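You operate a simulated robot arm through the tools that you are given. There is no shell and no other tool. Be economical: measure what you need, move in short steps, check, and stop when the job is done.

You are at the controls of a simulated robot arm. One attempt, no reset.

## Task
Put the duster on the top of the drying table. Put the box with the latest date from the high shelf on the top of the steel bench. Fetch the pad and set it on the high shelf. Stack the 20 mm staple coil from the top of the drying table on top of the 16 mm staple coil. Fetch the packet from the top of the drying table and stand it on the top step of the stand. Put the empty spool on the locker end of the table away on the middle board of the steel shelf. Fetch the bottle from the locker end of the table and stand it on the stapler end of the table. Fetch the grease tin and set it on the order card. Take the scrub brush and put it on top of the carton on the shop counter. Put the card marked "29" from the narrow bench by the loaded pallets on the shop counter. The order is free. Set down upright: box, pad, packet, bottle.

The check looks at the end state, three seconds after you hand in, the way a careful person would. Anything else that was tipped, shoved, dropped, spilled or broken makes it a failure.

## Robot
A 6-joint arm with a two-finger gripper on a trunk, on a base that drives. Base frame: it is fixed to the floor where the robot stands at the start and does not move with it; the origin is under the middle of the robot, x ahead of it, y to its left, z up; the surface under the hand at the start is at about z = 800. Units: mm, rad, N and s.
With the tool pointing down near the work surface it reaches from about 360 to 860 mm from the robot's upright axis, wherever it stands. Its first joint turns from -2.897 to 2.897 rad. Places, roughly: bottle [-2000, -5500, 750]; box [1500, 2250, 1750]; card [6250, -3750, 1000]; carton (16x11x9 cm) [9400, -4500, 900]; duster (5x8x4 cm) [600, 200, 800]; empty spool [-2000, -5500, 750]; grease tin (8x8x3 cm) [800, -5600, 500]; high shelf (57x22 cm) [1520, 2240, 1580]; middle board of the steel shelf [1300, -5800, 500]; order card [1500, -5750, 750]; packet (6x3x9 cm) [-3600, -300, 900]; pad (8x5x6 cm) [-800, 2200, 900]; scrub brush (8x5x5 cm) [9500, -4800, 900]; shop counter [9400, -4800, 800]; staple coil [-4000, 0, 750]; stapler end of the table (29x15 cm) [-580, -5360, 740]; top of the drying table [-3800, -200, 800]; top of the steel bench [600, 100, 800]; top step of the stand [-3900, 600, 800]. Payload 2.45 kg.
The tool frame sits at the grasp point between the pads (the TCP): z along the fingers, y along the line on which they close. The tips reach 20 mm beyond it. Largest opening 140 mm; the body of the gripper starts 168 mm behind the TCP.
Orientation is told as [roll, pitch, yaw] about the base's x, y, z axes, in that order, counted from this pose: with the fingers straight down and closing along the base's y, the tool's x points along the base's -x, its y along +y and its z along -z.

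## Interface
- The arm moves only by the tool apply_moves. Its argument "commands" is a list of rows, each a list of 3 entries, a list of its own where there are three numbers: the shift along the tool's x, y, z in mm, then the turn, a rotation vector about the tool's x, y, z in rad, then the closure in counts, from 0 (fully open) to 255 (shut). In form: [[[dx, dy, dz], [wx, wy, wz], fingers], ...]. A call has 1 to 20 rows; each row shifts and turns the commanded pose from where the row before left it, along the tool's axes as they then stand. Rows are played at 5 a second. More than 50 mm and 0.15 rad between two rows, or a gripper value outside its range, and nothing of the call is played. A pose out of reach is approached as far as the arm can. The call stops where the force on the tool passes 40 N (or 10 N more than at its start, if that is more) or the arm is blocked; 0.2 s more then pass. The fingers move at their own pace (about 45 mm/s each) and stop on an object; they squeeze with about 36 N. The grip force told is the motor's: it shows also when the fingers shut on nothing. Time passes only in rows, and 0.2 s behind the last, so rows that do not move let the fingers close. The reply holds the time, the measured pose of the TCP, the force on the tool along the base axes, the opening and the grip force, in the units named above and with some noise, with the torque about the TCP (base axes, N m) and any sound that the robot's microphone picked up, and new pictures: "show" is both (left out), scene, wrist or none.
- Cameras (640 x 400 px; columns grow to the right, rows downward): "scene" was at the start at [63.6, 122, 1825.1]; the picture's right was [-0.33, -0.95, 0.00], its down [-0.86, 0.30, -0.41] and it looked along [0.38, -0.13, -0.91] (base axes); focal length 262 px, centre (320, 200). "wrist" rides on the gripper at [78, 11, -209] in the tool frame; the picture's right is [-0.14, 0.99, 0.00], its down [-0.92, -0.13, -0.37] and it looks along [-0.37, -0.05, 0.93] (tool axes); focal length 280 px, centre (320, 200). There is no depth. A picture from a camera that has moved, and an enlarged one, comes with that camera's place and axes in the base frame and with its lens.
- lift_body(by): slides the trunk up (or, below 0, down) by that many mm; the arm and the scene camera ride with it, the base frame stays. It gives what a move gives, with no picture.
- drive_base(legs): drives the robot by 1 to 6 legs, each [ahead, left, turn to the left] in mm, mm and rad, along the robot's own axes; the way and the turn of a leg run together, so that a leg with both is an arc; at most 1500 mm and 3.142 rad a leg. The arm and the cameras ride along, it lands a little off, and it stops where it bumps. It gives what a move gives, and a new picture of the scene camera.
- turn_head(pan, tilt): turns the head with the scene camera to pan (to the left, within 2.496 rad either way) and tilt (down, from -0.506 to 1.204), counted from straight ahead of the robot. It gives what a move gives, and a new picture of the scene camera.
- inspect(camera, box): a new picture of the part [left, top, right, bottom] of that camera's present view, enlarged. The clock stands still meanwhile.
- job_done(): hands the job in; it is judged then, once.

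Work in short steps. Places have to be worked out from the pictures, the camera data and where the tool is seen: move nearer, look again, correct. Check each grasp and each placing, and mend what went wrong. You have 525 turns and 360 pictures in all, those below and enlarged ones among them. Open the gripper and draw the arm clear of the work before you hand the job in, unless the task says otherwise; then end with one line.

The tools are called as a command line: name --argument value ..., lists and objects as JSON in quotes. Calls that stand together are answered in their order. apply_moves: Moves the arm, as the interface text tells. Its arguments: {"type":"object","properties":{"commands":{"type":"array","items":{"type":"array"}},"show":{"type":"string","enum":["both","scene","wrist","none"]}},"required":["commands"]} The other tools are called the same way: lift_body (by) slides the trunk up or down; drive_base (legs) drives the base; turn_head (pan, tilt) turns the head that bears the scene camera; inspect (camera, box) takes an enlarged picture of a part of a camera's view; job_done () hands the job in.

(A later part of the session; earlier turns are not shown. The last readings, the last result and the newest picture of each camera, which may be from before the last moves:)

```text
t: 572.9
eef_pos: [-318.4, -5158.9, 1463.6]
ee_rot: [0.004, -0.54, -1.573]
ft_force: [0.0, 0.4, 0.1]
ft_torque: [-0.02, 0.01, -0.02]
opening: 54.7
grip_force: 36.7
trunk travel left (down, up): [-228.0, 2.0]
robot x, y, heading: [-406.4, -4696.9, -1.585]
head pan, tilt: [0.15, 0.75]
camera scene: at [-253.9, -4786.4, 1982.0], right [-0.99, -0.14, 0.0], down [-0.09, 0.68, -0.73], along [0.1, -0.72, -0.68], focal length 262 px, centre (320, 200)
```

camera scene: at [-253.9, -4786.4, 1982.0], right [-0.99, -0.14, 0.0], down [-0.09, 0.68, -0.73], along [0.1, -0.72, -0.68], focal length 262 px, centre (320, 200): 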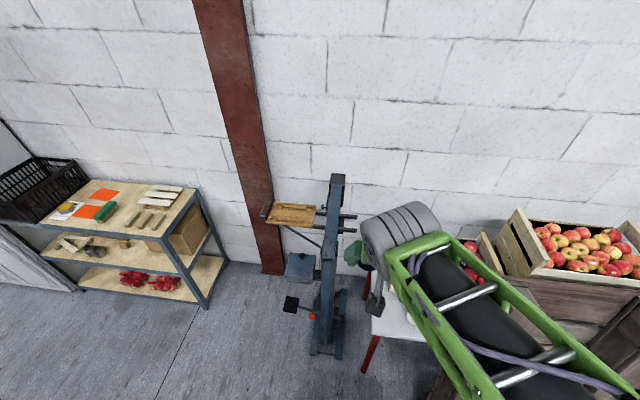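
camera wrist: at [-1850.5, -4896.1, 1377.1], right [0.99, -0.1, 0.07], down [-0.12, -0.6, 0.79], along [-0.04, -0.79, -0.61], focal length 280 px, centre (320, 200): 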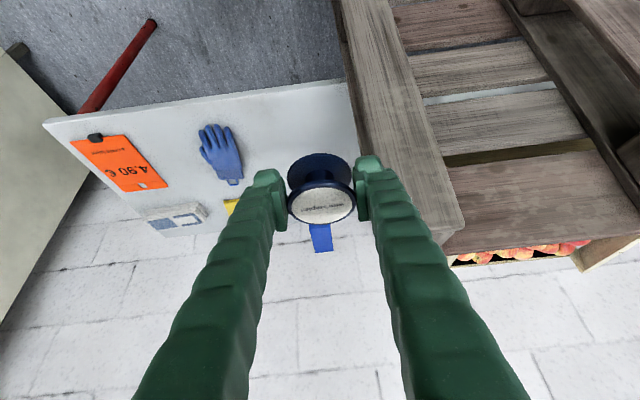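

Through. Forward 140 and east to the shelf position used before.

drive_base --legs '[[140, 0, 0.01], [0, 885, 0]]'

```text
t: 582.0
eef_pos: [573.8, -5296.8, 1464.1]
ee_rot: [0.003, -0.542, -1.56]
ft_force: [-0.2, -0.7, -0.7]
ft_torque: [0.02, 0.03, -0.01]
opening: 54.6
grip_force: 36.0
trunk travel left (down, up): [-228.0, 2.0]
robot x, y, heading: [482.1, -4836.9, -1.57]
head pan, tilt: [0.15, 0.75]
camera scene: at [633.1, -4925.0, 1982.1], right [-0.99, -0.15, 0.0], down [-0.1, 0.67, -0.73], along [0.11, -0.72, -0.68], focal length 262 px, centre (320, 200)
```

scene: 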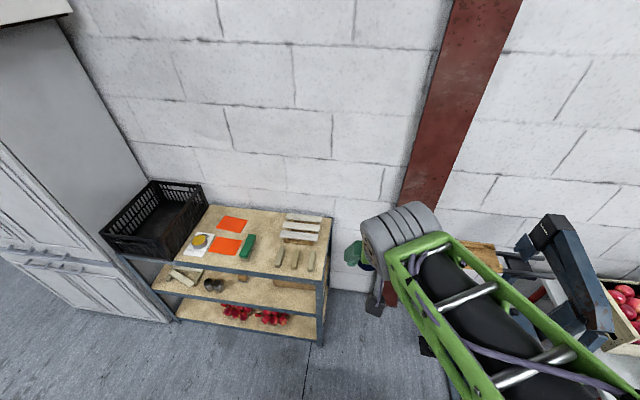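

Lower the trunk, move out and down in front of the shelf, then yaw the tool for the approach.

lift_body --by -226

apply_moves --commands '[[[-17.5, 39.4, 10.5], [0, 0, 0], 190], [[-17.5, 39.4, 10.5], [0, 0, 0], 190], [[-17.5, 39.4, 10.5], [0, 0, 0], 190], [[-17.5, 39.4, 10.5], [0, 0, 0], 190], [[-17.5, 39.4, 10.5], [0, 0, 0], 190], [[-17.5, 39.4, 10.5], [0, 0, 0], 190], [[-17.5, 39.4, 10.5], [0, 0, 0], 190], [[22.4, 0, 37.3], [0, 0, 0], 190], [[22.4, 0, 37.3], [0, 0, 0], 190], [[22.4, 0, 37.3], [0, 0, 0], 190], [[22.4, 0, 37.3], [0, 0, 0], 190], [[22.4, 0, 37.3], [0, 0, 0], 190], [[22.4, 0, 37.3], [0, 0, 0], 190], [[22.4, 0, 37.3], [0, 0, 0], 190], [[22.4, 0, 37.3], [0, 0, 0], 190], [[22.4, 0, 37.3], [0, 0, 0], 190], [[22.4, 0, 37.3], [0, 0, 0], 190], [[0, 0, 0], [0.065, 0, 0.107], 190], [[0, 0, 0], [0.065, 0, 0.107], 190], [[0, 0, 0], [0, 0, 0], 190]]' --show "wrist"

```text
t: 584.4
eef_pos: [572.3, -5297.8, 1237.2]
ee_rot: [0.003, -0.54, -1.558]
ft_force: [-0.7, 0.4, -0.2]
ft_torque: [0.01, 0.02, -0.02]
opening: 54.6
grip_force: 36.0
trunk travel left (down, up): [-2.0, 228.0]
robot x, y, heading: [485.8, -4831.7, -1.571]
head pan, tilt: [0.15, 0.75]
```

```text
t: 588.5
eef_pos: [854.0, -5435.0, 805.8]
ee_rot: [0.002, -0.542, -1.809]
ft_force: [-0.3, 0.0, -1.1]
ft_torque: [0.05, 0.0, -0.06]
opening: 54.7
grip_force: 36.2
trunk travel left (down, up): [-2.0, 228.0]
robot x, y, heading: [484.7, -4833.5, -1.565]
head pan, tilt: [0.15, 0.75]
camera wrist: at [905.0, -5268.3, 944.3], right [0.94, -0.35, 0.07], down [-0.27, -0.55, 0.79], along [-0.23, -0.76, -0.61], focal length 280 px, centre (320, 200)
```

wrist: 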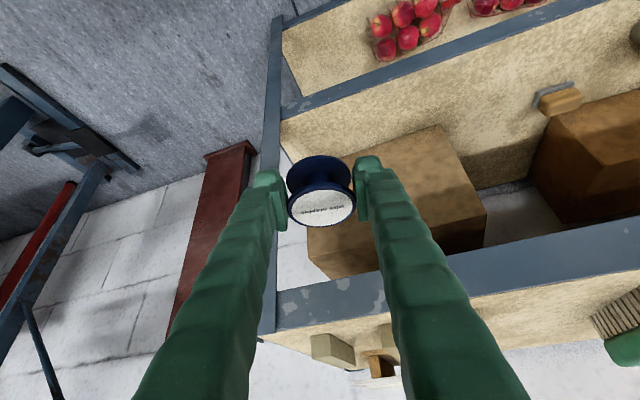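

Advance to the approach start inside the shelf opening.

apply_moves --commands '[[[-2.5, 8.3, 37], [0, 0, 0], 190], [[-2.5, 8.3, 37], [0, 0, 0], 190], [[-2.5, 8.3, 37], [0, 0, 0], 190], [[-2.5, 8.3, 37], [0, 0, 0], 190], [[-2.5, 8.3, 37], [0, 0, 0], 190], [[0, 0, 0], [0, 0, 0], 190]]' --show "wrist"

```text
t: 590.0
eef_pos: [869.7, -5548.0, 652.7]
ee_rot: [0.003, -0.539, -1.808]
ft_force: [-0.2, 0.1, -0.3]
ft_torque: [0.01, 0.0, 0.0]
opening: 54.4
grip_force: 36.1
trunk travel left (down, up): [-2.0, 228.0]
robot x, y, heading: [482.7, -4836.3, -1.567]
head pan, tilt: [0.15, 0.75]
camera wrist: at [920.8, -5381.0, 791.0], right [0.94, -0.35, 0.07], down [-0.27, -0.55, 0.79], along [-0.23, -0.76, -0.61], focal length 280 px, centre (320, 200)
```

wrist: 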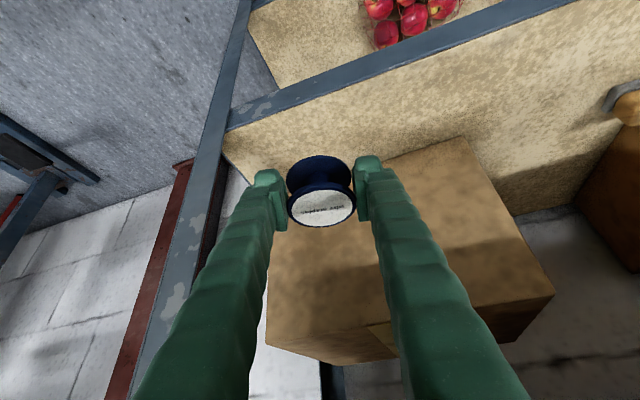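

Continue along the tool axis ~115 mm, then fine vertical lowering.

apply_moves --commands '[[[0, 0, 35], [0, 0, 0], 190], [[0, 0, 35], [0, 0, 0], 190], [[0, 0, 35], [0, 0, 0], 190], [[0, 0, 10], [0, 0, 0], 190], [[0, 0, 0], [0, 0, 0], 190]]' --show "wrist"

```text
t: 591.1
eef_pos: [854.7, -5606.4, 554.1]
ee_rot: [0.001, -0.541, -1.808]
ft_force: [0.6, -0.5, -0.2]
ft_torque: [0.02, -0.01, 0.01]
opening: 54.5
grip_force: 36.6
trunk travel left (down, up): [-2.0, 228.0]
robot x, y, heading: [485.8, -4836.2, -1.567]
head pan, tilt: [0.15, 0.75]
camera wrist: at [906.5, -5439.6, 693.2], right [0.94, -0.35, 0.07], down [-0.27, -0.55, 0.79], along [-0.23, -0.76, -0.61], focal length 280 px, centre (320, 200)
```

wrist: 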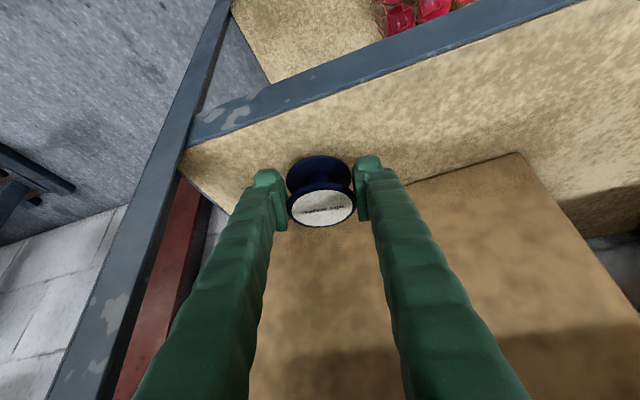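

apply_moves --commands '[[[-8.3, 2.5, 5], [0, 0, 0], 190], [[4.6, 0, 7.7], [0, 0, 0], 190], [[2, 0, 3.4], [0, 0, 0], 190], [[1.5, 0, 2.6], [0, 0, 0], 190], [[1, 0, 1.7], [0, 0, 0], 190], [[1, 0, 1.7], [0, 0, 0], 190], [[0, 0, 0], [0, 0, 0], 190]]' --show "none"

```text
t: 592.8
eef_pos: [855.2, -5617.1, 534.0]
ee_rot: [0.001, -0.542, -1.809]
ft_force: [0.4, 0.9, -1.1]
ft_torque: [0.02, 0.0, 0.0]
opening: 54.2
grip_force: 36.3
trunk travel left (down, up): [-2.0, 228.0]
robot x, y, heading: [482.4, -4839.1, -1.572]
head pan, tilt: [0.15, 0.75]
```

apply_moves --commands '[[[0.7, 0, 1.2], [0, 0, 0], 190], [[0.7, 0, 1.2], [0, 0, 0], 190], [[0.7, 0, 1.2], [0, 0, 0], 190], [[0.7, 0, 1.2], [0, 0, 0], 190], [[0, 0, 0], [0, 0, 0], 190]]' --show "wrist"

```text
t: 594.0
eef_pos: [856.7, -5617.3, 528.7]
ee_rot: [0.003, -0.542, -1.807]
ft_force: [1.4, 1.3, 5.4]
ft_torque: [-0.08, -0.17, 0.03]
opening: 54.2
grip_force: 35.7
trunk travel left (down, up): [-2.0, 228.0]
robot x, y, heading: [482.8, -4835.7, -1.569]
head pan, tilt: [0.15, 0.75]
camera wrist: at [907.5, -5450.4, 667.5], right [0.94, -0.35, 0.07], down [-0.27, -0.55, 0.79], along [-0.23, -0.76, -0.61], focal length 280 px, centre (320, 200)
```

wrist: 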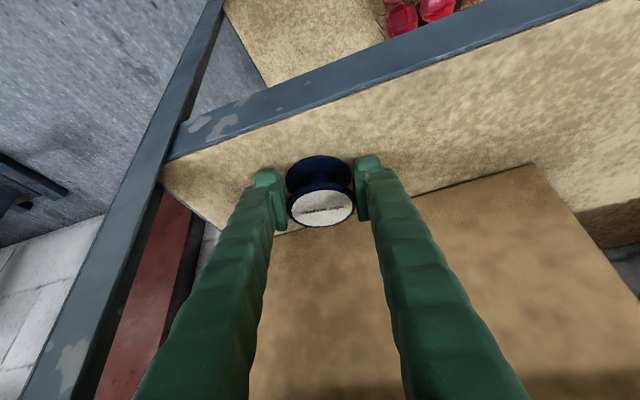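

Contact. Release and withdraw along the tool axis.

apply_moves --commands '[[[0, 0, 0], [0, 0, 0], 145], [[0, 0, 0], [0, 0, 0], 125], [[0, 0, 0], [0, 0, 0], 112], [[0, 0, 0], [0, 0, 0], 112], [[0, 0, -20], [0, 0, 0], 112], [[0, 0, -30], [0, 0, 0], 112], [[0, 0, -35], [0, 0, 0], 112], [[0, 0, -35], [0, 0, 0], 112], [[0, 0, -35], [0, 0, 0], 112], [[0, 0, 0], [0, 0, 0], 112]]' --show "wrist"

```text
t: 596.1
eef_pos: [874.3, -5540.0, 661.6]
ee_rot: [0.001, -0.541, -1.808]
ft_force: [-1.7, 0.8, -0.1]
ft_torque: [-0.01, 0.0, -0.02]
opening: 78.6
grip_force: 0.0
trunk travel left (down, up): [-2.0, 228.0]
robot x, y, heading: [485.4, -4833.2, -1.567]
head pan, tilt: [0.15, 0.75]
camera wrist: at [925.9, -5372.5, 800.2], right [0.94, -0.35, 0.07], down [-0.27, -0.55, 0.79], along [-0.23, -0.76, -0.61], focal length 280 px, centre (320, 200)
```

wrist: 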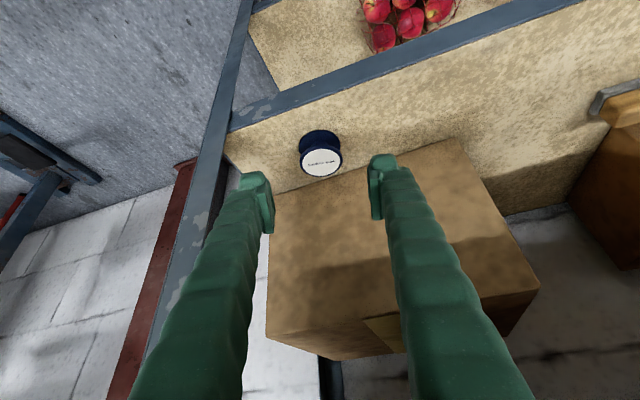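

Spool stands on the middle board. Retract and return to the neutral tool-down pose.

apply_moves --commands '[[[7, -4.5, -21.6], [0, 0, 0], 112], [[7, -4.5, -21.6], [0, 0, 0], 112], [[12, -5, -21.6], [0, 0, 0], 112], [[12, -5, -21.6], [0, 0, 0], 0], [[12, -5, -25], [0, 0, 0], 0], [[0, -20, -40], [0, 0, 0], 0], [[0, -20, -40], [0, 0.09, 0], 0], [[0, -20, -40], [0, 0.09, 0], 0], [[0, -20, -40], [0, 0.09, 0], 0], [[0, -20, -40], [0, 0.09, 0], 0], [[0, -20, -40], [0, 0.09, 0], 0], [[0, -20, -40], [0, 0.09, 0], 0], [[15, -20, -40], [0, 0, 0], 0], [[15, -20, -20], [0, 0, 0], 0], [[20, -20, 0], [0, 0, 0], 0], [[0, 0, 0], [0, 0, 0], 0]]' --show "none"

turn_head --pan 1.5 --tilt 0.3

```text
t: 599.5
eef_pos: [709.7, -5249.7, 1050.5]
ee_rot: [0.002, 0.001, -1.806]
ft_force: [0.6, -0.4, 0.3]
ft_torque: [0.0, -0.04, -0.02]
opening: 140.3
grip_force: 0.1
trunk travel left (down, up): [-2.0, 228.0]
robot x, y, heading: [481.7, -4833.1, -1.575]
head pan, tilt: [0.15, 0.75]
```

```text
t: 601.0
eef_pos: [712.0, -5249.6, 1050.8]
ee_rot: [0.001, 0.0, -1.808]
ft_force: [0.2, 0.0, -0.5]
ft_torque: [0.0, -0.04, 0.01]
opening: 139.9
grip_force: 0.1
trunk travel left (down, up): [-2.0, 228.0]
robot x, y, heading: [483.1, -4839.1, -1.57]
head pan, tilt: [1.499, 0.3]
camera scene: at [713.5, -4849.7, 1796.4], right [-0.07, -1.0, 0.0], down [-0.3, 0.02, -0.96], along [0.95, -0.07, -0.3], focal length 262 px, centre (320, 200)
```

scene: 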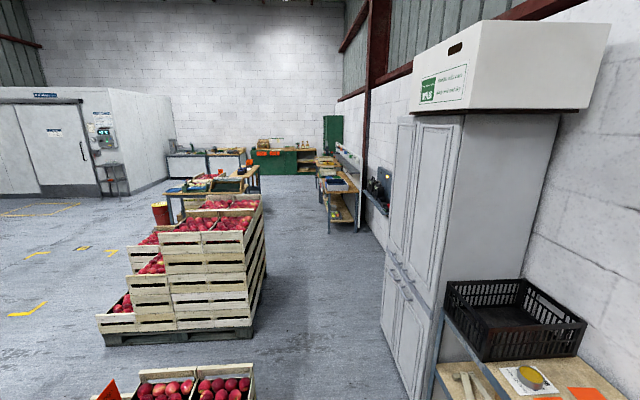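

Corridor east exists (y≈−4990). Move south a bit, turn east and go ahead.

drive_base --legs '[[200, 0, 0], [0, 0, 1.57], [400, 60, 0], [1200, 0, 0]]'

turn_head --pan 0.0 --tilt 0.3

```text
t: 614.2
eef_pos: [2505.0, -4802.3, 1051.0]
ee_rot: [0.001, 0.0, -0.272]
ft_force: [0.1, 0.6, 0.2]
ft_torque: [0.03, 0.01, -0.01]
opening: 140.0
grip_force: 0.0
trunk travel left (down, up): [-2.0, 228.0]
robot x, y, heading: [2081.1, -5016.2, -0.032]
head pan, tilt: [1.499, 0.3]
camera scene: at [2104.3, -4781.6, 1796.5], right [0.99, -0.1, 0.0], down [-0.03, -0.29, -0.96], along [0.1, 0.95, -0.3], focal length 262 px, centre (320, 200)
```

scene: 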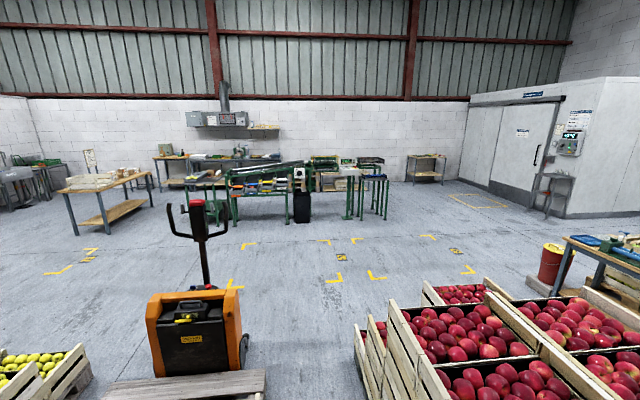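

```text
t: 615.8
eef_pos: [2505.7, -4802.8, 1051.2]
ee_rot: [0.002, 0.001, -0.273]
ft_force: [-0.6, 0.1, 0.5]
ft_torque: [0.01, -0.01, 0.01]
opening: 140.0
grip_force: 0.1
trunk travel left (down, up): [-2.0, 228.0]
robot x, y, heading: [2082.8, -5012.8, -0.031]
head pan, tilt: [0.0, 0.3]
camera scene: at [2187.6, -4877.5, 1796.5], right [-0.03, -1.0, 0.0], down [-0.3, 0.01, -0.96], along [0.95, -0.03, -0.3], focal length 262 px, centre (320, 200)
```

scene: 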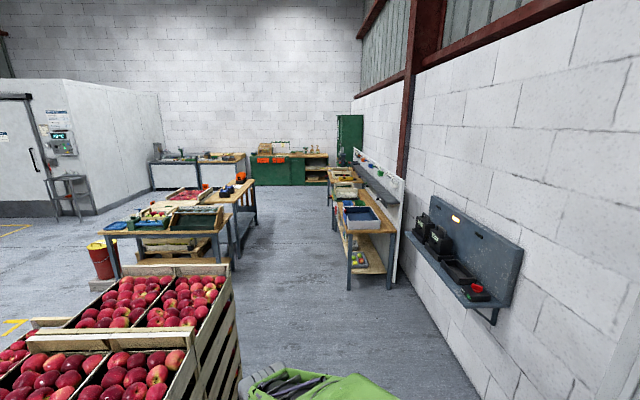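

Corridor is clear. Proceed east, shifting left past the apple stack to y≈−4580.

drive_base --legs '[[0, 60, 0.031], [1500, 30, 0], [700, 330, 0], [800, 0, 0]]'

turn_head --pan 0.7 --tilt 0.4

```text
refused: leg 2 is longer than a leg can be; nothing moved
```

```text
t: 616.9
eef_pos: [2506.2, -4802.8, 1051.9]
ee_rot: [0.003, 0.0, -0.272]
ft_force: [0.0, 0.6, 0.5]
ft_torque: [0.0, 0.0, 0.04]
opening: 140.0
grip_force: 0.1
trunk travel left (down, up): [-2.0, 228.0]
robot x, y, heading: [2084.1, -5015.0, -0.036]
head pan, tilt: [0.7, 0.4]
camera scene: at [2167.2, -4817.2, 1787.2], right [0.62, -0.79, 0.0], down [-0.31, -0.24, -0.92], along [0.72, 0.57, -0.39], focal length 262 px, centre (320, 200)
```

scene: 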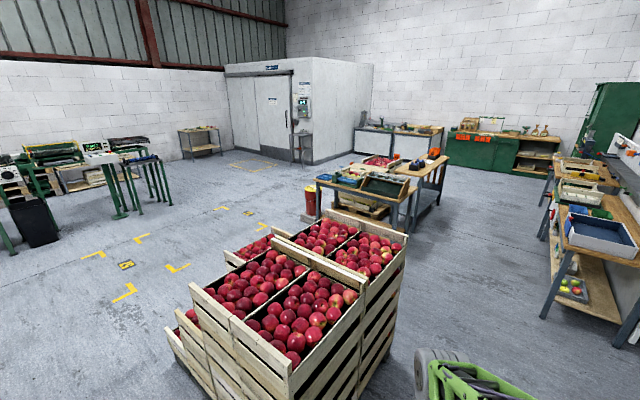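

drive_base --legs '[[0, 60, 0.033], [1450, 30, 0], [700, 330, 0], [800, 0, 0]]'

turn_head --pan 0.5 --tilt 0.35

```text
t: 632.6
eef_pos: [5464.9, -4397.9, 1051.3]
ee_rot: [0.001, 0.0, -0.248]
ft_force: [-0.4, -0.4, -0.2]
ft_torque: [0.02, 0.0, 0.0]
opening: 139.5
grip_force: 0.2
trunk travel left (down, up): [-2.0, 228.0]
robot x, y, heading: [5050.8, -4619.6, -0.014]
head pan, tilt: [0.7, 0.4]
camera scene: at [5127.1, -4419.5, 1787.2], right [0.64, -0.77, 0.0], down [-0.3, -0.25, -0.92], along [0.71, 0.59, -0.39], focal length 262 px, centre (320, 200)
```

scene: 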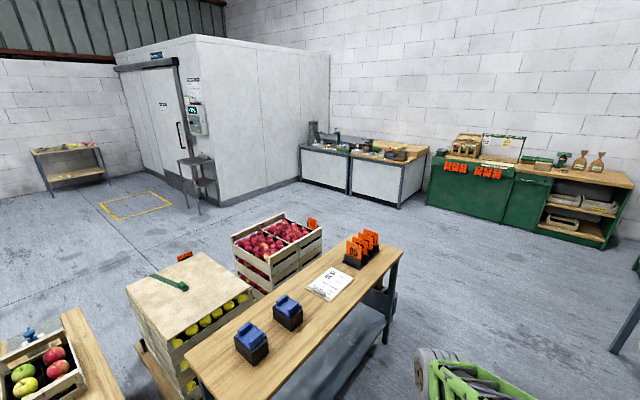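

```text
t: 633.4
eef_pos: [5463.9, -4397.4, 1051.4]
ee_rot: [0.001, -0.001, -0.248]
ft_force: [0.1, -0.3, 0.3]
ft_torque: [-0.04, -0.01, 0.01]
opening: 140.1
grip_force: 0.1
trunk travel left (down, up): [-2.0, 228.0]
robot x, y, heading: [5048.0, -4620.2, -0.014]
head pan, tilt: [0.499, 0.351]
camera scene: at [5137.5, -4434.6, 1791.7], right [0.47, -0.88, 0.0], down [-0.3, -0.16, -0.94], along [0.83, 0.44, -0.34], focal length 262 px, centre (320, 200)
```

scene: 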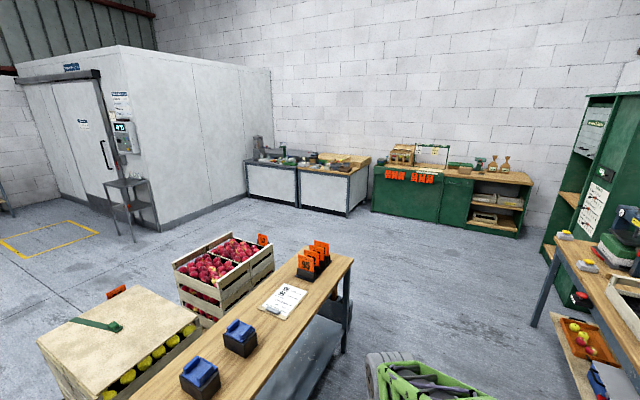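

inspect --camera "scene" --box '[240, 225, 370, 315]'

inspect --camera "scene" --box '[360, 130, 540, 240]'

```text
4.44 times, centred on (305, 270) of scene
camera zoom: at [5137.5, -4434.6, 1791.7], right [0.47, -0.88, 0.0], down [-0.3, -0.16, -0.94], along [0.83, 0.44, -0.34], focal length 1165 px, centre (387, -111)
```

zoom: 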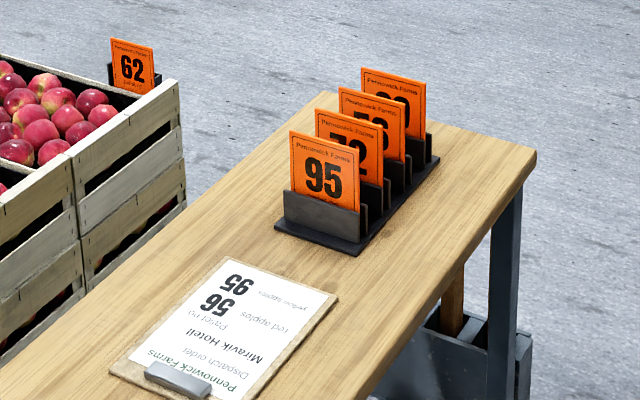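

```text
3.56 times, centred on (450, 185) of scene
camera zoom: at [5137.5, -4434.6, 1791.7], right [0.47, -0.88, 0.0], down [-0.3, -0.16, -0.94], along [0.83, 0.44, -0.34], focal length 932 px, centre (-142, 253)
```

zoom: 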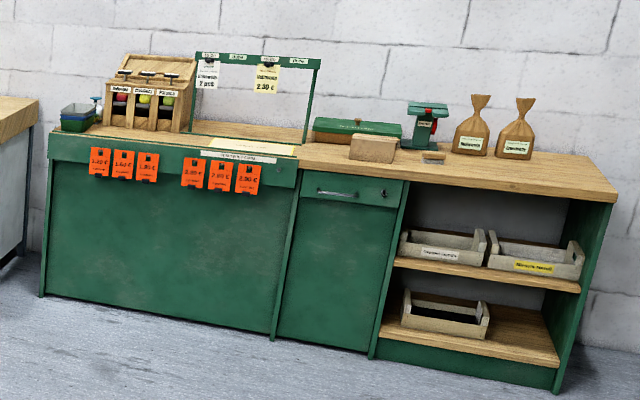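

The narrow bench holds a rack of four orange cards (front one is 95). Drive to face it from the south and read the others.

drive_base --legs '[[1230, 0, 0.014], [0, 0, 1.57]]'

lift_body --by 98

turn_head --pan 0.1 --tilt 0.75

```text
t: 643.5
eef_pos: [6061.0, -4219.3, 1051.7]
ee_rot: [0.002, 0.001, 1.33]
ft_force: [-0.1, 0.3, 0.5]
ft_torque: [-0.01, -0.04, -0.02]
opening: 139.8
grip_force: 0.1
trunk travel left (down, up): [-2.0, 228.0]
robot x, y, heading: [6287.7, -4634.4, 1.568]
head pan, tilt: [0.499, 0.351]
camera scene: at [6100.1, -4542.6, 1791.7], right [0.88, 0.48, 0.0], down [0.16, -0.3, -0.94], along [-0.45, 0.83, -0.34], focal length 262 px, centre (320, 200)
```

scene: 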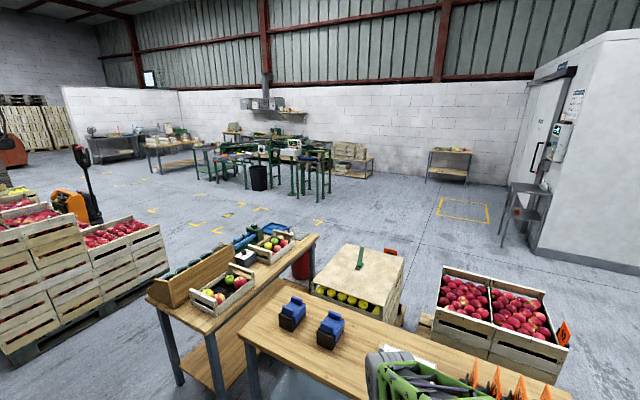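

```text
t: 644.8
eef_pos: [6062.5, -4220.6, 1148.1]
ee_rot: [0.002, 0.002, 1.328]
ft_force: [0.0, -0.2, -0.2]
ft_torque: [-0.02, 0.02, 0.02]
opening: 139.9
grip_force: 0.0
trunk travel left (down, up): [-100.0, 130.0]
robot x, y, heading: [6285.6, -4635.7, 1.57]
head pan, tilt: [0.499, 0.351]
```

```text
t: 645.7
eef_pos: [6062.9, -4219.3, 1149.3]
ee_rot: [0.001, -0.001, 1.329]
ft_force: [-1.0, 0.3, 0.3]
ft_torque: [0.01, -0.02, 0.01]
opening: 139.8
grip_force: 0.1
trunk travel left (down, up): [-100.0, 130.0]
robot x, y, heading: [6286.7, -4635.1, 1.562]
head pan, tilt: [0.099, 0.75]
camera scene: at [6136.5, -4542.0, 1854.2], right [1.0, 0.1, 0.0], down [0.07, -0.68, -0.73], along [-0.07, 0.73, -0.68], focal length 262 px, centre (320, 200)
```

scene: 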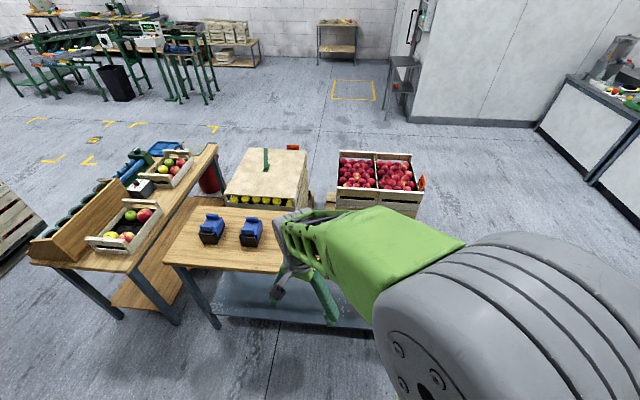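

Move 150 forward, then turn the tool to face east over the bench so the wrist camera can read the cards.

drive_base --legs '[[150, 0, 0]]'

apply_moves --commands '[[[0, 0, 0], [0, 0, 0.148], 0], [[0, 0, 0], [0, 0, 0.148], 0], [[0, 0, 0], [0, 0, 0.148], 0], [[0, 0, 0], [0, 0, 0.148], 0], [[0, 0, 0], [0, 0, 0.148], 0], [[0, 0, 0], [0, 0, 0.148], 0], [[0, 0, 0], [0, 0, 0.148], 0], [[0, 0, 0], [0, 0, 0.148], 0], [[0, 0, 0], [0, 0, 0.146], 0], [[0, 40, 0], [0, 0, 0], 0], [[0, 40, 0], [0, 0, 0], 0], [[0, 40, 0], [0, 0, 0], 0], [[0, 40, 0], [0, 0, 0], 0], [[0, 40, 0], [0, 0, 0], 0], [[0, 40, 0], [0, 0, 0], 0], [[0, 0, 0], [0, 0, 0], 0]]' --show "wrist"

```text
t: 647.0
eef_pos: [6061.9, -4071.4, 1148.0]
ee_rot: [0.002, 0.0, 1.33]
ft_force: [-0.3, 0.1, 0.4]
ft_torque: [-0.12, -0.01, 0.0]
opening: 139.9
grip_force: 0.0
trunk travel left (down, up): [-100.0, 130.0]
robot x, y, heading: [6289.3, -4487.5, 1.565]
head pan, tilt: [0.099, 0.75]
camera scene: at [6137.0, -4392.2, 1854.0], right [1.0, 0.1, 0.0], down [0.07, -0.68, -0.73], along [-0.07, 0.73, -0.68], focal length 262 px, centre (320, 200)
```

scene: 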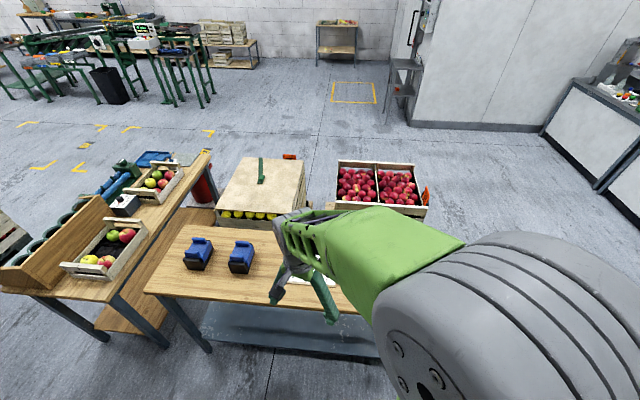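

```text
t: 650.4
eef_pos: [6062.8, -3831.1, 1148.8]
ee_rot: [0.001, 0.002, -0.001]
ft_force: [-0.2, 0.6, -0.6]
ft_torque: [0.0, 0.01, 0.01]
opening: 140.0
grip_force: 0.0
trunk travel left (down, up): [-100.0, 130.0]
robot x, y, heading: [6291.7, -4485.0, 1.566]
head pan, tilt: [0.099, 0.75]
camera wrist: at [5984.5, -3821.0, 1358.0], right [0.14, 0.99, 0.0], down [0.92, -0.13, 0.37], along [0.36, -0.05, -0.93], focal length 280 px, centre (320, 200)
```

wrist: 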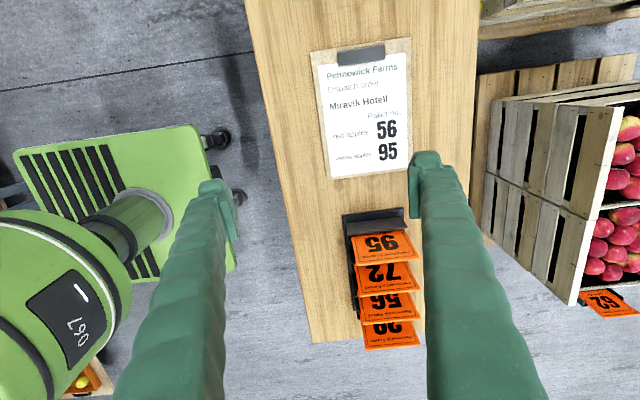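

inspect --camera "wrist" --box '[330, 200, 440, 360]'

```text
2.50 times, centred on (385, 280) of wrist
camera zoom: at [5984.5, -3821.0, 1358.0], right [0.14, 0.99, 0.0], down [0.92, -0.13, 0.37], along [0.36, -0.05, -0.93], focal length 701 px, centre (158, 0)
```

zoom: 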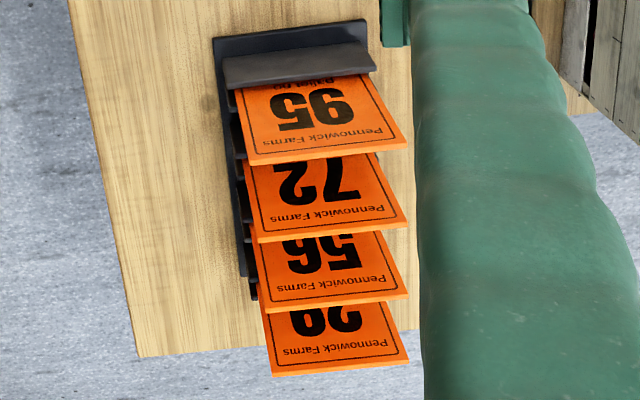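

Cards read 95, 72, 56 and last "29" at about x≈6450, y≈−3747, top z≈968. Turn the tool so fingers close along x and move above it.

apply_moves --commands '[[[0, 0, 0], [0, 0, -0.1428], 0], [[0, 0, 0], [0, 0, -0.1428], 0], [[0, 0, 0], [0, 0, -0.1428], 0], [[0, 0, 0], [0, 0, -0.1428], 0], [[0, 0, 0], [0, 0, -0.1428], 0], [[0, 0, 0], [0, 0, -0.1428], 0], [[0, 0, 0], [0, 0, -0.1428], 0], [[0, 0, 0], [0, 0, -0.1428], 0], [[0, 0, 0], [0, 0, -0.1428], 0], [[0, 0, 0], [0, 0, -0.1428], 0], [[0, 0, 0], [0, 0, -0.1428], 0], [[-9.3, -43, 0], [0, 0, 0], 0], [[-9.3, -43, 0], [0, 0, 0], 60], [[-9.3, -43, 0], [0, 0, 0], 100], [[-9.3, -43, 0], [0, 0, 0], 150], [[-9.3, -43, 0], [0, 0, 0], 164], [[-9.3, -43, 0], [0, 0, 0], 164], [[-9.3, -43, 0], [0, 0, 0], 164], [[-9.3, -43, 0], [0, 0, 0], 164], [[0, 0, 0], [0, 0, 0], 164]]' --show "wrist"

```text
t: 654.6
eef_pos: [6407.7, -3758.0, 1147.4]
ee_rot: [0.002, 0.001, 1.572]
ft_force: [0.7, -0.5, -0.7]
ft_torque: [-0.01, -0.01, 0.03]
opening: 50.2
grip_force: 0.0
trunk travel left (down, up): [-100.0, 130.0]
robot x, y, heading: [6290.0, -4487.8, 1.566]
head pan, tilt: [0.099, 0.75]
camera wrist: at [6396.8, -3836.0, 1356.5], right [-0.99, 0.14, 0.0], down [0.13, 0.92, 0.37], along [0.05, 0.37, -0.93], focal length 280 px, centre (320, 200)
```

wrist: 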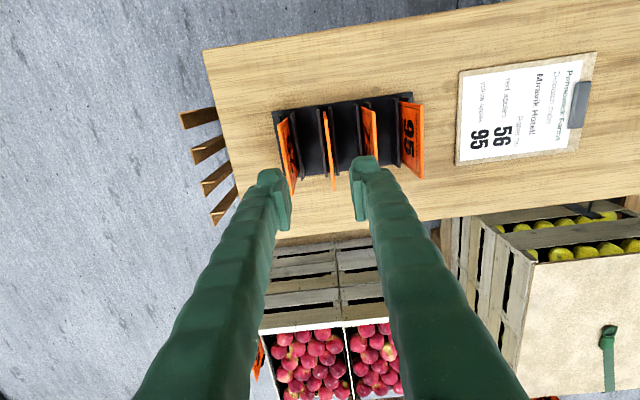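

inspect --camera "wrist" --box '[255, 80, 435, 210]'

```text
3.08 times, centred on (345, 145) of wrist
camera zoom: at [6396.8, -3836.0, 1356.5], right [-0.99, 0.14, 0.0], down [0.13, 0.92, 0.37], along [0.05, 0.37, -0.93], focal length 863 px, centre (243, 369)
```

zoom: 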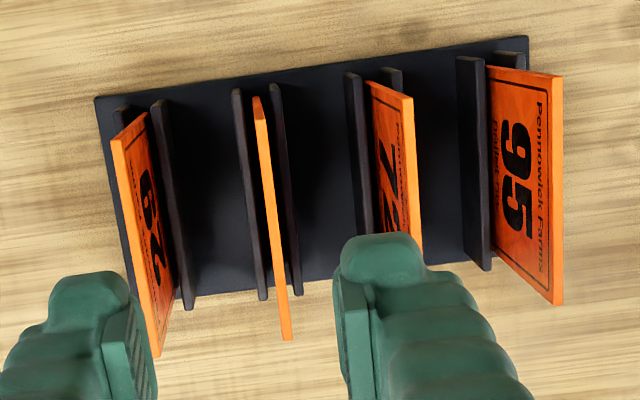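

Confirmed 29; its top edge lies at x=6458, y −3697…−3794. Move over it and descend to z≈955.

apply_moves --commands '[[[-6, -25.5, 0], [0, 0, 0], 164], [[-6, -25.5, 0], [0, 0, 0], 164], [[0, 0, 40], [0, 0, 0], 164], [[0, 0, 40], [0, 0, 0], 164], [[0, 0, 30], [0, 0, 0], 164], [[0, 0, 0], [0, 0, 0], 164]]' --show "wrist"

```text
t: 656.0
eef_pos: [6459.0, -3744.8, 1039.1]
ee_rot: [0.001, 0.0, 1.57]
ft_force: [-0.3, -0.5, 0.0]
ft_torque: [0.01, -0.02, -0.04]
opening: 49.9
grip_force: 0.0
trunk travel left (down, up): [-100.0, 130.0]
robot x, y, heading: [6284.4, -4487.5, 1.57]
head pan, tilt: [0.099, 0.75]
camera wrist: at [6447.7, -3823.3, 1247.2], right [-0.99, 0.14, 0.0], down [0.13, 0.92, 0.37], along [0.05, 0.37, -0.93], focal length 280 px, centre (320, 200)
```

wrist: 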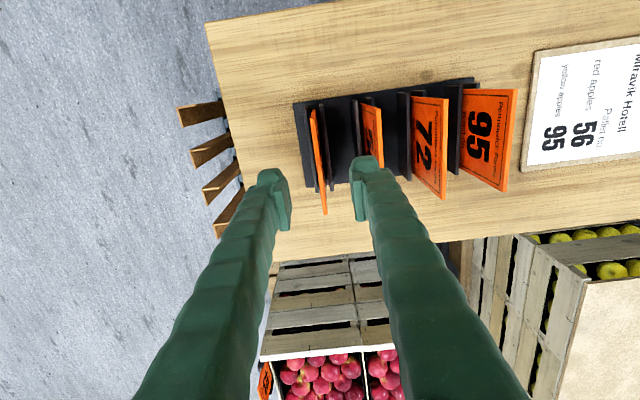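

Aligned. Descend to z≈955 and grip the card.

apply_moves --commands '[[[3, 0, 35], [0, 0, 0], 164], [[3, 0, 35], [0, 0, 0], 164], [[0, 0, 15], [0, 0, 0], 164], [[0, 0, 0], [0, 0, 0], 164], [[0, 0, 0], [0, 0, 0], 220], [[0, 0, 0], [0, 0, 0], 255], [[0, 0, 0], [0, 0, 0], 255], [[0, 0, 0], [0, 0, 0], 255]]' --show "wrist"

```text
t: 657.8
eef_pos: [6458.4, -3752.3, 954.0]
ee_rot: [0.001, 0.001, 1.571]
ft_force: [1.0, 0.2, -0.6]
ft_torque: [0.0, 0.0, 0.0]
opening: 6.0
grip_force: 31.1
trunk travel left (down, up): [-100.0, 130.0]
robot x, y, heading: [6286.9, -4490.4, 1.565]
head pan, tilt: [0.099, 0.75]
camera wrist: at [6447.0, -3830.1, 1162.4], right [-0.99, 0.14, 0.0], down [0.13, 0.92, 0.37], along [0.05, 0.37, -0.93], focal length 280 px, centre (320, 200)
```

wrist: 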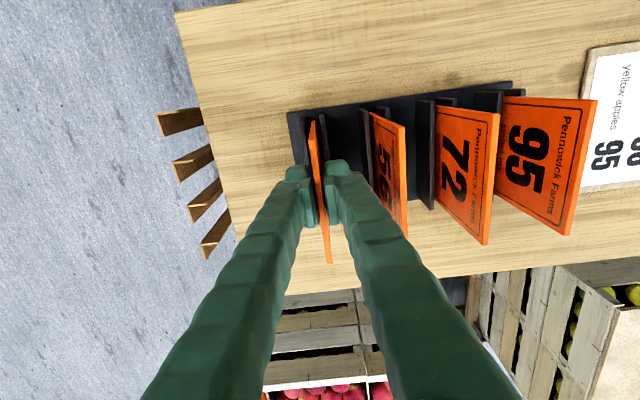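

Card gripped (6 mm). Pull straight up.

apply_moves --commands '[[[0, 0, -20], [0, 0, 0], 255], [[0, 0, -25], [0, 0, 0], 255], [[0, 0, -30], [0, 0, 0], 255], [[0, 0, -35], [0, 0, 0], 255], [[0, 0, -40], [0, 0, 0], 255], [[0, 0, -40], [0, 0, 0], 255], [[0, 0, 0], [0, 0, 0], 255]]' --show "wrist"

```text
t: 659.4
eef_pos: [6457.8, -3754.0, 1147.1]
ee_rot: [0.002, 0.0, 1.571]
ft_force: [1.0, 0.5, -0.3]
ft_torque: [0.02, 0.0, 0.02]
opening: 5.5
grip_force: 31.8
trunk travel left (down, up): [-100.0, 130.0]
robot x, y, heading: [6290.5, -4485.0, 1.562]
head pan, tilt: [0.099, 0.75]
camera wrist: at [6446.9, -3830.9, 1355.4], right [-0.99, 0.14, 0.0], down [0.13, 0.92, 0.37], along [0.05, 0.36, -0.93], focal length 280 px, centre (320, 200)
```

wrist: 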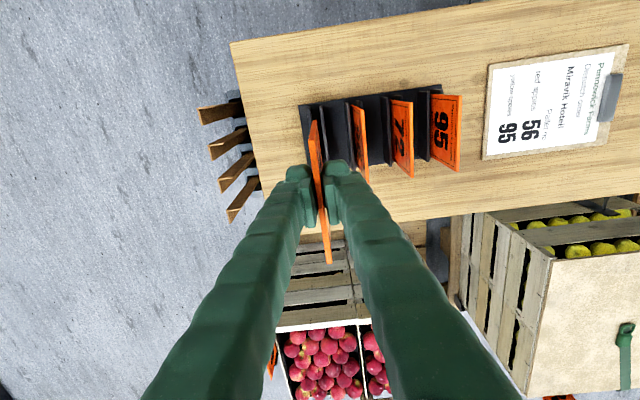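

Card is out. Retract and drive toward the shop counter.

apply_moves --commands '[[[40, 10, -5], [0, 0, 0], 255], [[40, 20, 0], [0, 0, 0], 255], [[40, 20, 0], [0, 0, 0], 255], [[40, 20, 0], [0, 0, 0], 255], [[40, 20, 0], [0, 0, 0], 255], [[40, 20, 0], [0, 0, 0], 255], [[40, 20, 0], [0, 0, 0], 255], [[20, 10, 0], [0, 0, 0], 255]]' --show "none"

drive_base --legs '[[-150, 0, 0], [0, 0, -1.565], [1000, 0, 0], [900, 0, 0]]'

turn_head --pan 0.2 --tilt 0.5

```text
t: 661.2
eef_pos: [6318.5, -4053.8, 1149.5]
ee_rot: [0.0, 0.0, 1.571]
ft_force: [-0.7, -0.1, -0.3]
ft_torque: [0.03, -0.01, -0.01]
opening: 5.9
grip_force: 32.5
trunk travel left (down, up): [-100.0, 130.0]
robot x, y, heading: [6288.2, -4489.3, 1.563]
head pan, tilt: [0.099, 0.75]
```

```text
t: 675.5
eef_pos: [8626.4, -4614.8, 1148.6]
ee_rot: [0.002, -0.001, 0.041]
ft_force: [0.4, 0.3, -0.1]
ft_torque: [0.02, 0.07, 0.01]
opening: 5.9
grip_force: 32.5
trunk travel left (down, up): [-100.0, 130.0]
robot x, y, heading: [8188.2, -4603.2, 0.038]
head pan, tilt: [0.099, 0.75]
camera scene: at [8274.5, -4448.8, 1854.1], right [0.14, -0.99, 0.0], down [-0.68, -0.09, -0.73], along [0.72, 0.1, -0.68], focal length 262 px, centre (320, 200)
```

scene: 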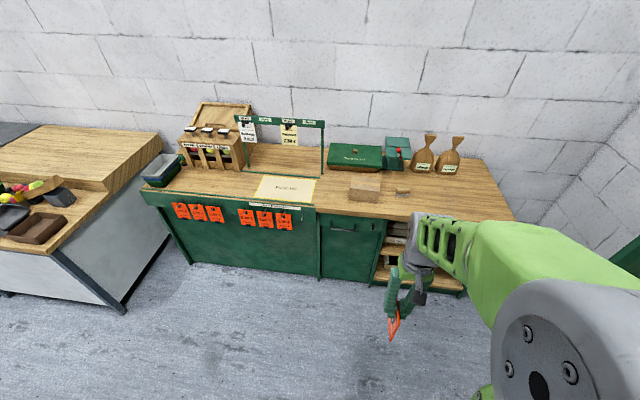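

```text
t: 676.3
eef_pos: [8625.9, -4615.5, 1149.8]
ee_rot: [0.003, -0.001, 0.042]
ft_force: [-0.3, -0.3, -0.3]
ft_torque: [-0.01, -0.04, 0.0]
opening: 6.0
grip_force: 32.3
trunk travel left (down, up): [-100.0, 130.0]
robot x, y, heading: [8191.3, -4601.9, 0.045]
head pan, tilt: [0.201, 0.499]
camera scene: at [8280.4, -4438.7, 1876.0], right [0.24, -0.97, 0.0], down [-0.47, -0.11, -0.88], along [0.85, 0.21, -0.48], focal length 262 px, centre (320, 200)
```

scene: 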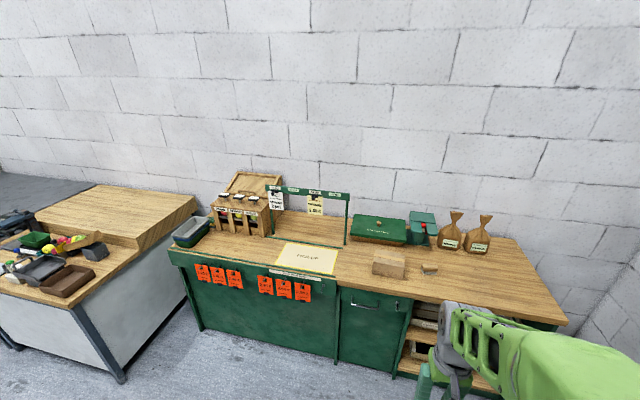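

Counter front is around x≈9230. I'll lay the card on the free area right of the brush (~(9330,−4960)) with the tool tipped sideways. Drive closer.

drive_base --legs '[[0, 0, -0.042], [450, -240, 0]]'

turn_head --pan 0.15 --tilt 0.8

```text
t: 679.7
eef_pos: [9072.9, -4879.1, 1150.3]
ee_rot: [0.002, 0.0, -0.005]
ft_force: [-0.4, -0.5, -0.4]
ft_torque: [0.02, 0.04, -0.02]
opening: 6.3
grip_force: 32.0
trunk travel left (down, up): [-100.0, 130.0]
robot x, y, heading: [8636.2, -4847.0, -0.007]
head pan, tilt: [0.201, 0.499]
camera scene: at [8736.2, -4687.0, 1876.0], right [0.19, -0.98, 0.0], down [-0.47, -0.09, -0.88], along [0.86, 0.17, -0.48], focal length 262 px, centre (320, 200)
```

scene: 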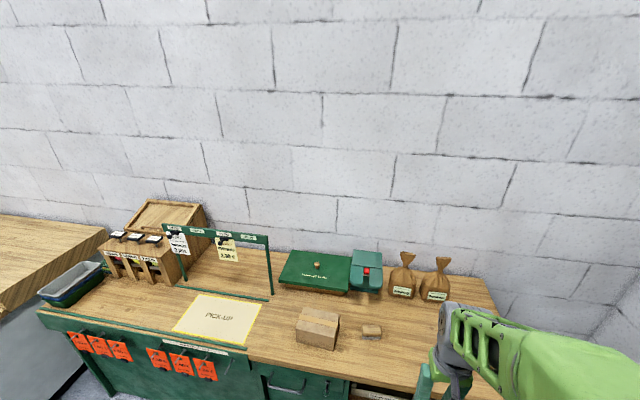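

```text
t: 680.5
eef_pos: [9072.1, -4879.5, 1149.7]
ee_rot: [0.002, 0.0, -0.005]
ft_force: [0.0, 0.6, 0.6]
ft_torque: [-0.01, 0.02, 0.04]
opening: 6.0
grip_force: 31.6
trunk travel left (down, up): [-100.0, 130.0]
robot x, y, heading: [8639.0, -4846.3, -0.001]
head pan, tilt: [0.15, 0.799]
camera scene: at [8726.1, -4692.6, 1850.2], right [0.14, -0.99, 0.0], down [-0.71, -0.1, -0.7], along [0.69, 0.1, -0.72], focal length 262 px, centre (320, 200)
```

scene: 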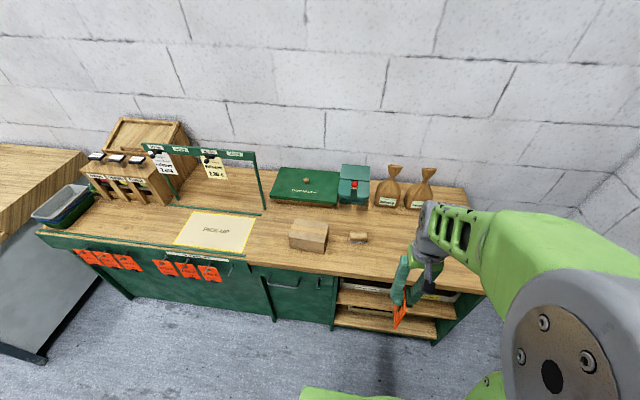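

Counter z≈820, front x≈9293. Drive 150 closer, then tip the tool sideways (tool pointing +y and 25° down).

drive_base --legs '[[150, 0, 0]]'

apply_moves --commands '[[[-15, 0, 0], [-0.1413, 0, 0], 255], [[-15, 0, 0], [-0.1413, 0, 0], 255], [[-15, 0, 0], [-0.1413, 0, 0], 255], [[-15, 0, 0], [-0.1413, 0, 0], 255], [[-15, 0, 0], [-0.1413, 0, 0], 255], [[-15, 0, 0], [-0.1413, 0, 0], 255], [[-15, 0, 0], [-0.1413, 0, 0], 255], [[-15, 0, 0], [-0.1413, 0, 0], 255], [[0, 0, 0], [0, 0, 0], 255]]' --show "both"

```text
t: 681.9
eef_pos: [9224.1, -4880.0, 1149.0]
ee_rot: [0.001, 0.002, -0.005]
ft_force: [1.0, -0.5, -0.7]
ft_torque: [0.0, 0.09, -0.02]
opening: 6.1
grip_force: 32.2
trunk travel left (down, up): [-100.0, 130.0]
robot x, y, heading: [8787.7, -4847.9, -0.008]
head pan, tilt: [0.15, 0.799]
camera scene: at [8878.3, -4694.0, 1850.0], right [0.14, -0.99, 0.0], down [-0.71, -0.1, -0.7], along [0.69, 0.1, -0.72], focal length 262 px, centre (320, 200)
```

scene: 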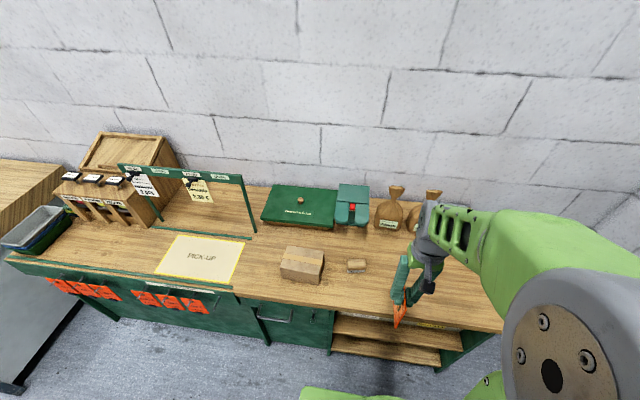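

```text
t: 683.9
eef_pos: [9343.2, -4880.7, 1149.8]
ee_rot: [1.135, -0.002, -0.006]
ft_force: [0.7, -0.2, -0.1]
ft_torque: [-0.03, -0.01, -0.03]
opening: 5.6
grip_force: 31.7
trunk travel left (down, up): [-100.0, 130.0]
robot x, y, heading: [8785.7, -4845.5, -0.009]
head pan, tilt: [0.15, 0.799]
camera scene: at [8876.5, -4693.8, 1850.2], right [0.14, -0.99, 0.0], down [-0.71, -0.1, -0.7], along [0.69, 0.1, -0.72], focal length 262 px, centre (320, 200)
camera wrist: at [9264.4, -5065.7, 1248.0], right [0.14, 0.42, 0.9], down [0.92, -0.39, 0.04], along [0.37, 0.82, -0.44], focal length 280 px, centre (320, 200)
```

scene: 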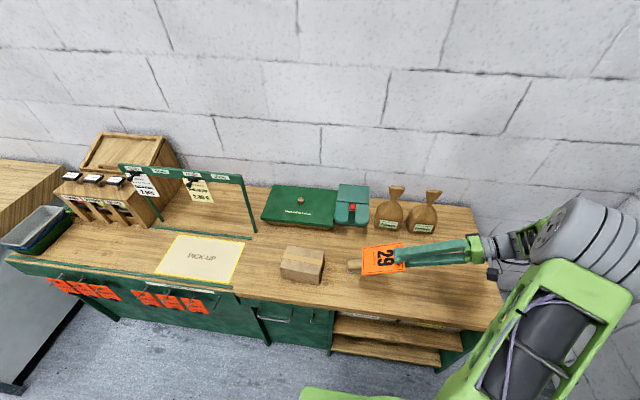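
wrist: 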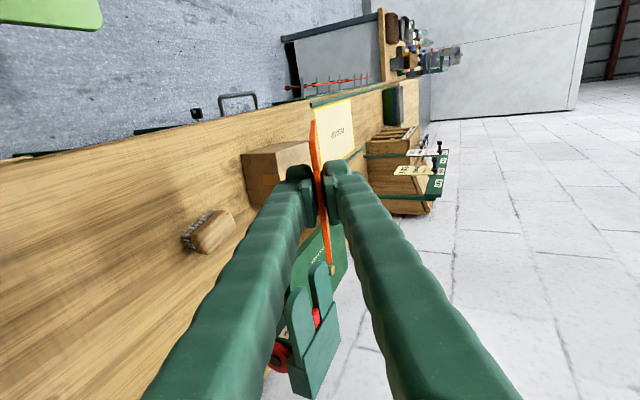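

Card is now tipped with "29" up. Move to about (9400,−4950) and lower to z≈900.

apply_moves --commands '[[[-14.3, -41.4, 0], [0, 0, 0], 255], [[-14.3, -41.4, 0], [0, 0, 0], 255], [[-14.3, -41.4, 0], [0, 0, 0], 255], [[-14.3, -41.4, 0], [0, 0, 0], 255], [[0, -30.2, 14], [0, 0, 0], 255], [[0, -30.2, 14], [0, 0, 0], 255], [[0, 0, 0], [0, 0, 0], 255]]' --show "both"

```text
t: 685.5
eef_pos: [9399.2, -4953.6, 932.9]
ee_rot: [1.132, -0.001, -0.007]
ft_force: [-0.1, -0.1, -0.9]
ft_torque: [0.03, -0.04, 0.03]
opening: 6.1
grip_force: 31.6
trunk travel left (down, up): [-100.0, 130.0]
robot x, y, heading: [8785.3, -4845.9, -0.01]
head pan, tilt: [0.15, 0.799]
camera scene: at [8876.9, -4694.0, 1850.2], right [0.14, -0.99, 0.0], down [-0.71, -0.1, -0.7], along [0.69, 0.1, -0.72], focal length 262 px, centre (320, 200)
camera wrist: at [9320.8, -5137.4, 1031.6], right [0.14, 0.42, 0.9], down [0.92, -0.39, 0.04], along [0.37, 0.82, -0.44], focal length 280 px, centre (320, 200)
```

scene: 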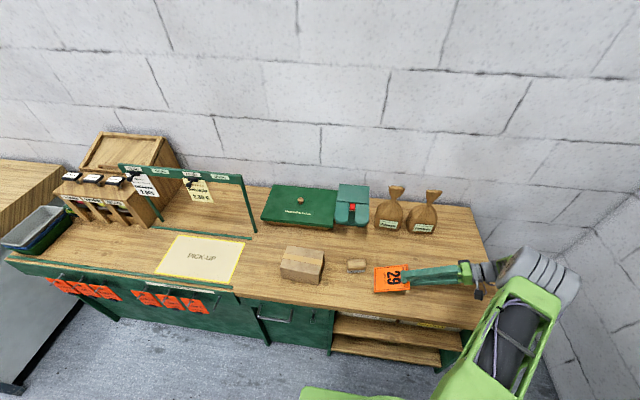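
wrist: 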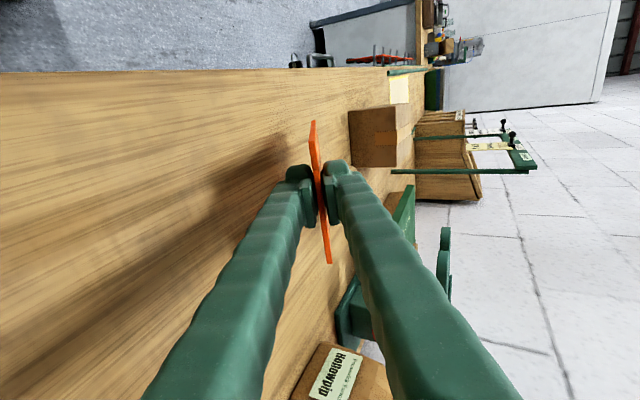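

Lower further in small steps until the card's edge touches.

apply_moves --commands '[[[0, -18.1, 8.4], [0, 0, 0], 255], [[0, -18.1, 8.4], [0, 0, 0], 255], [[0, -9, 4.2], [0, 0, 0], 255], [[0, -3.6, 1.7], [0, 0, 0], 255], [[0, -3.6, 1.7], [0, 0, 0], 255], [[0, -3.6, 1.7], [0, 0, 0], 255], [[0, -2.7, 1.3], [0, 0, 0], 255], [[0, 0, 0], [0, 0, 0], 255]]' --show "wrist"

```text
t: 687.3
eef_pos: [9398.9, -4951.7, 869.3]
ee_rot: [1.133, 0.0, -0.006]
ft_force: [-0.6, -0.3, 6.4]
ft_torque: [0.55, -0.12, 0.11]
opening: 6.0
grip_force: 32.6
trunk travel left (down, up): [-100.0, 130.0]
robot x, y, heading: [8790.0, -4847.9, -0.008]
head pan, tilt: [0.15, 0.799]
camera wrist: at [9320.9, -5135.6, 967.3], right [0.14, 0.42, 0.9], down [0.92, -0.39, 0.04], along [0.37, 0.82, -0.44], focal length 280 px, centre (320, 200)
```

wrist: 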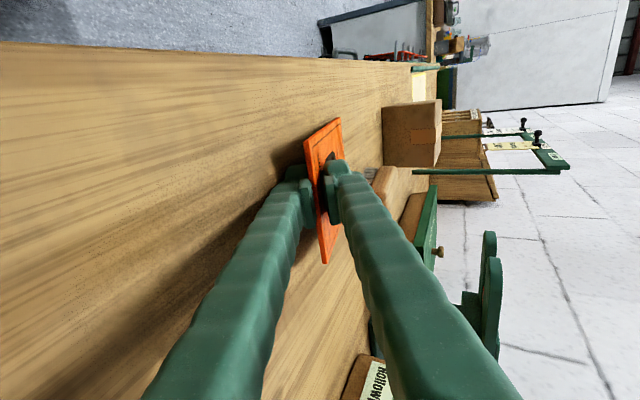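

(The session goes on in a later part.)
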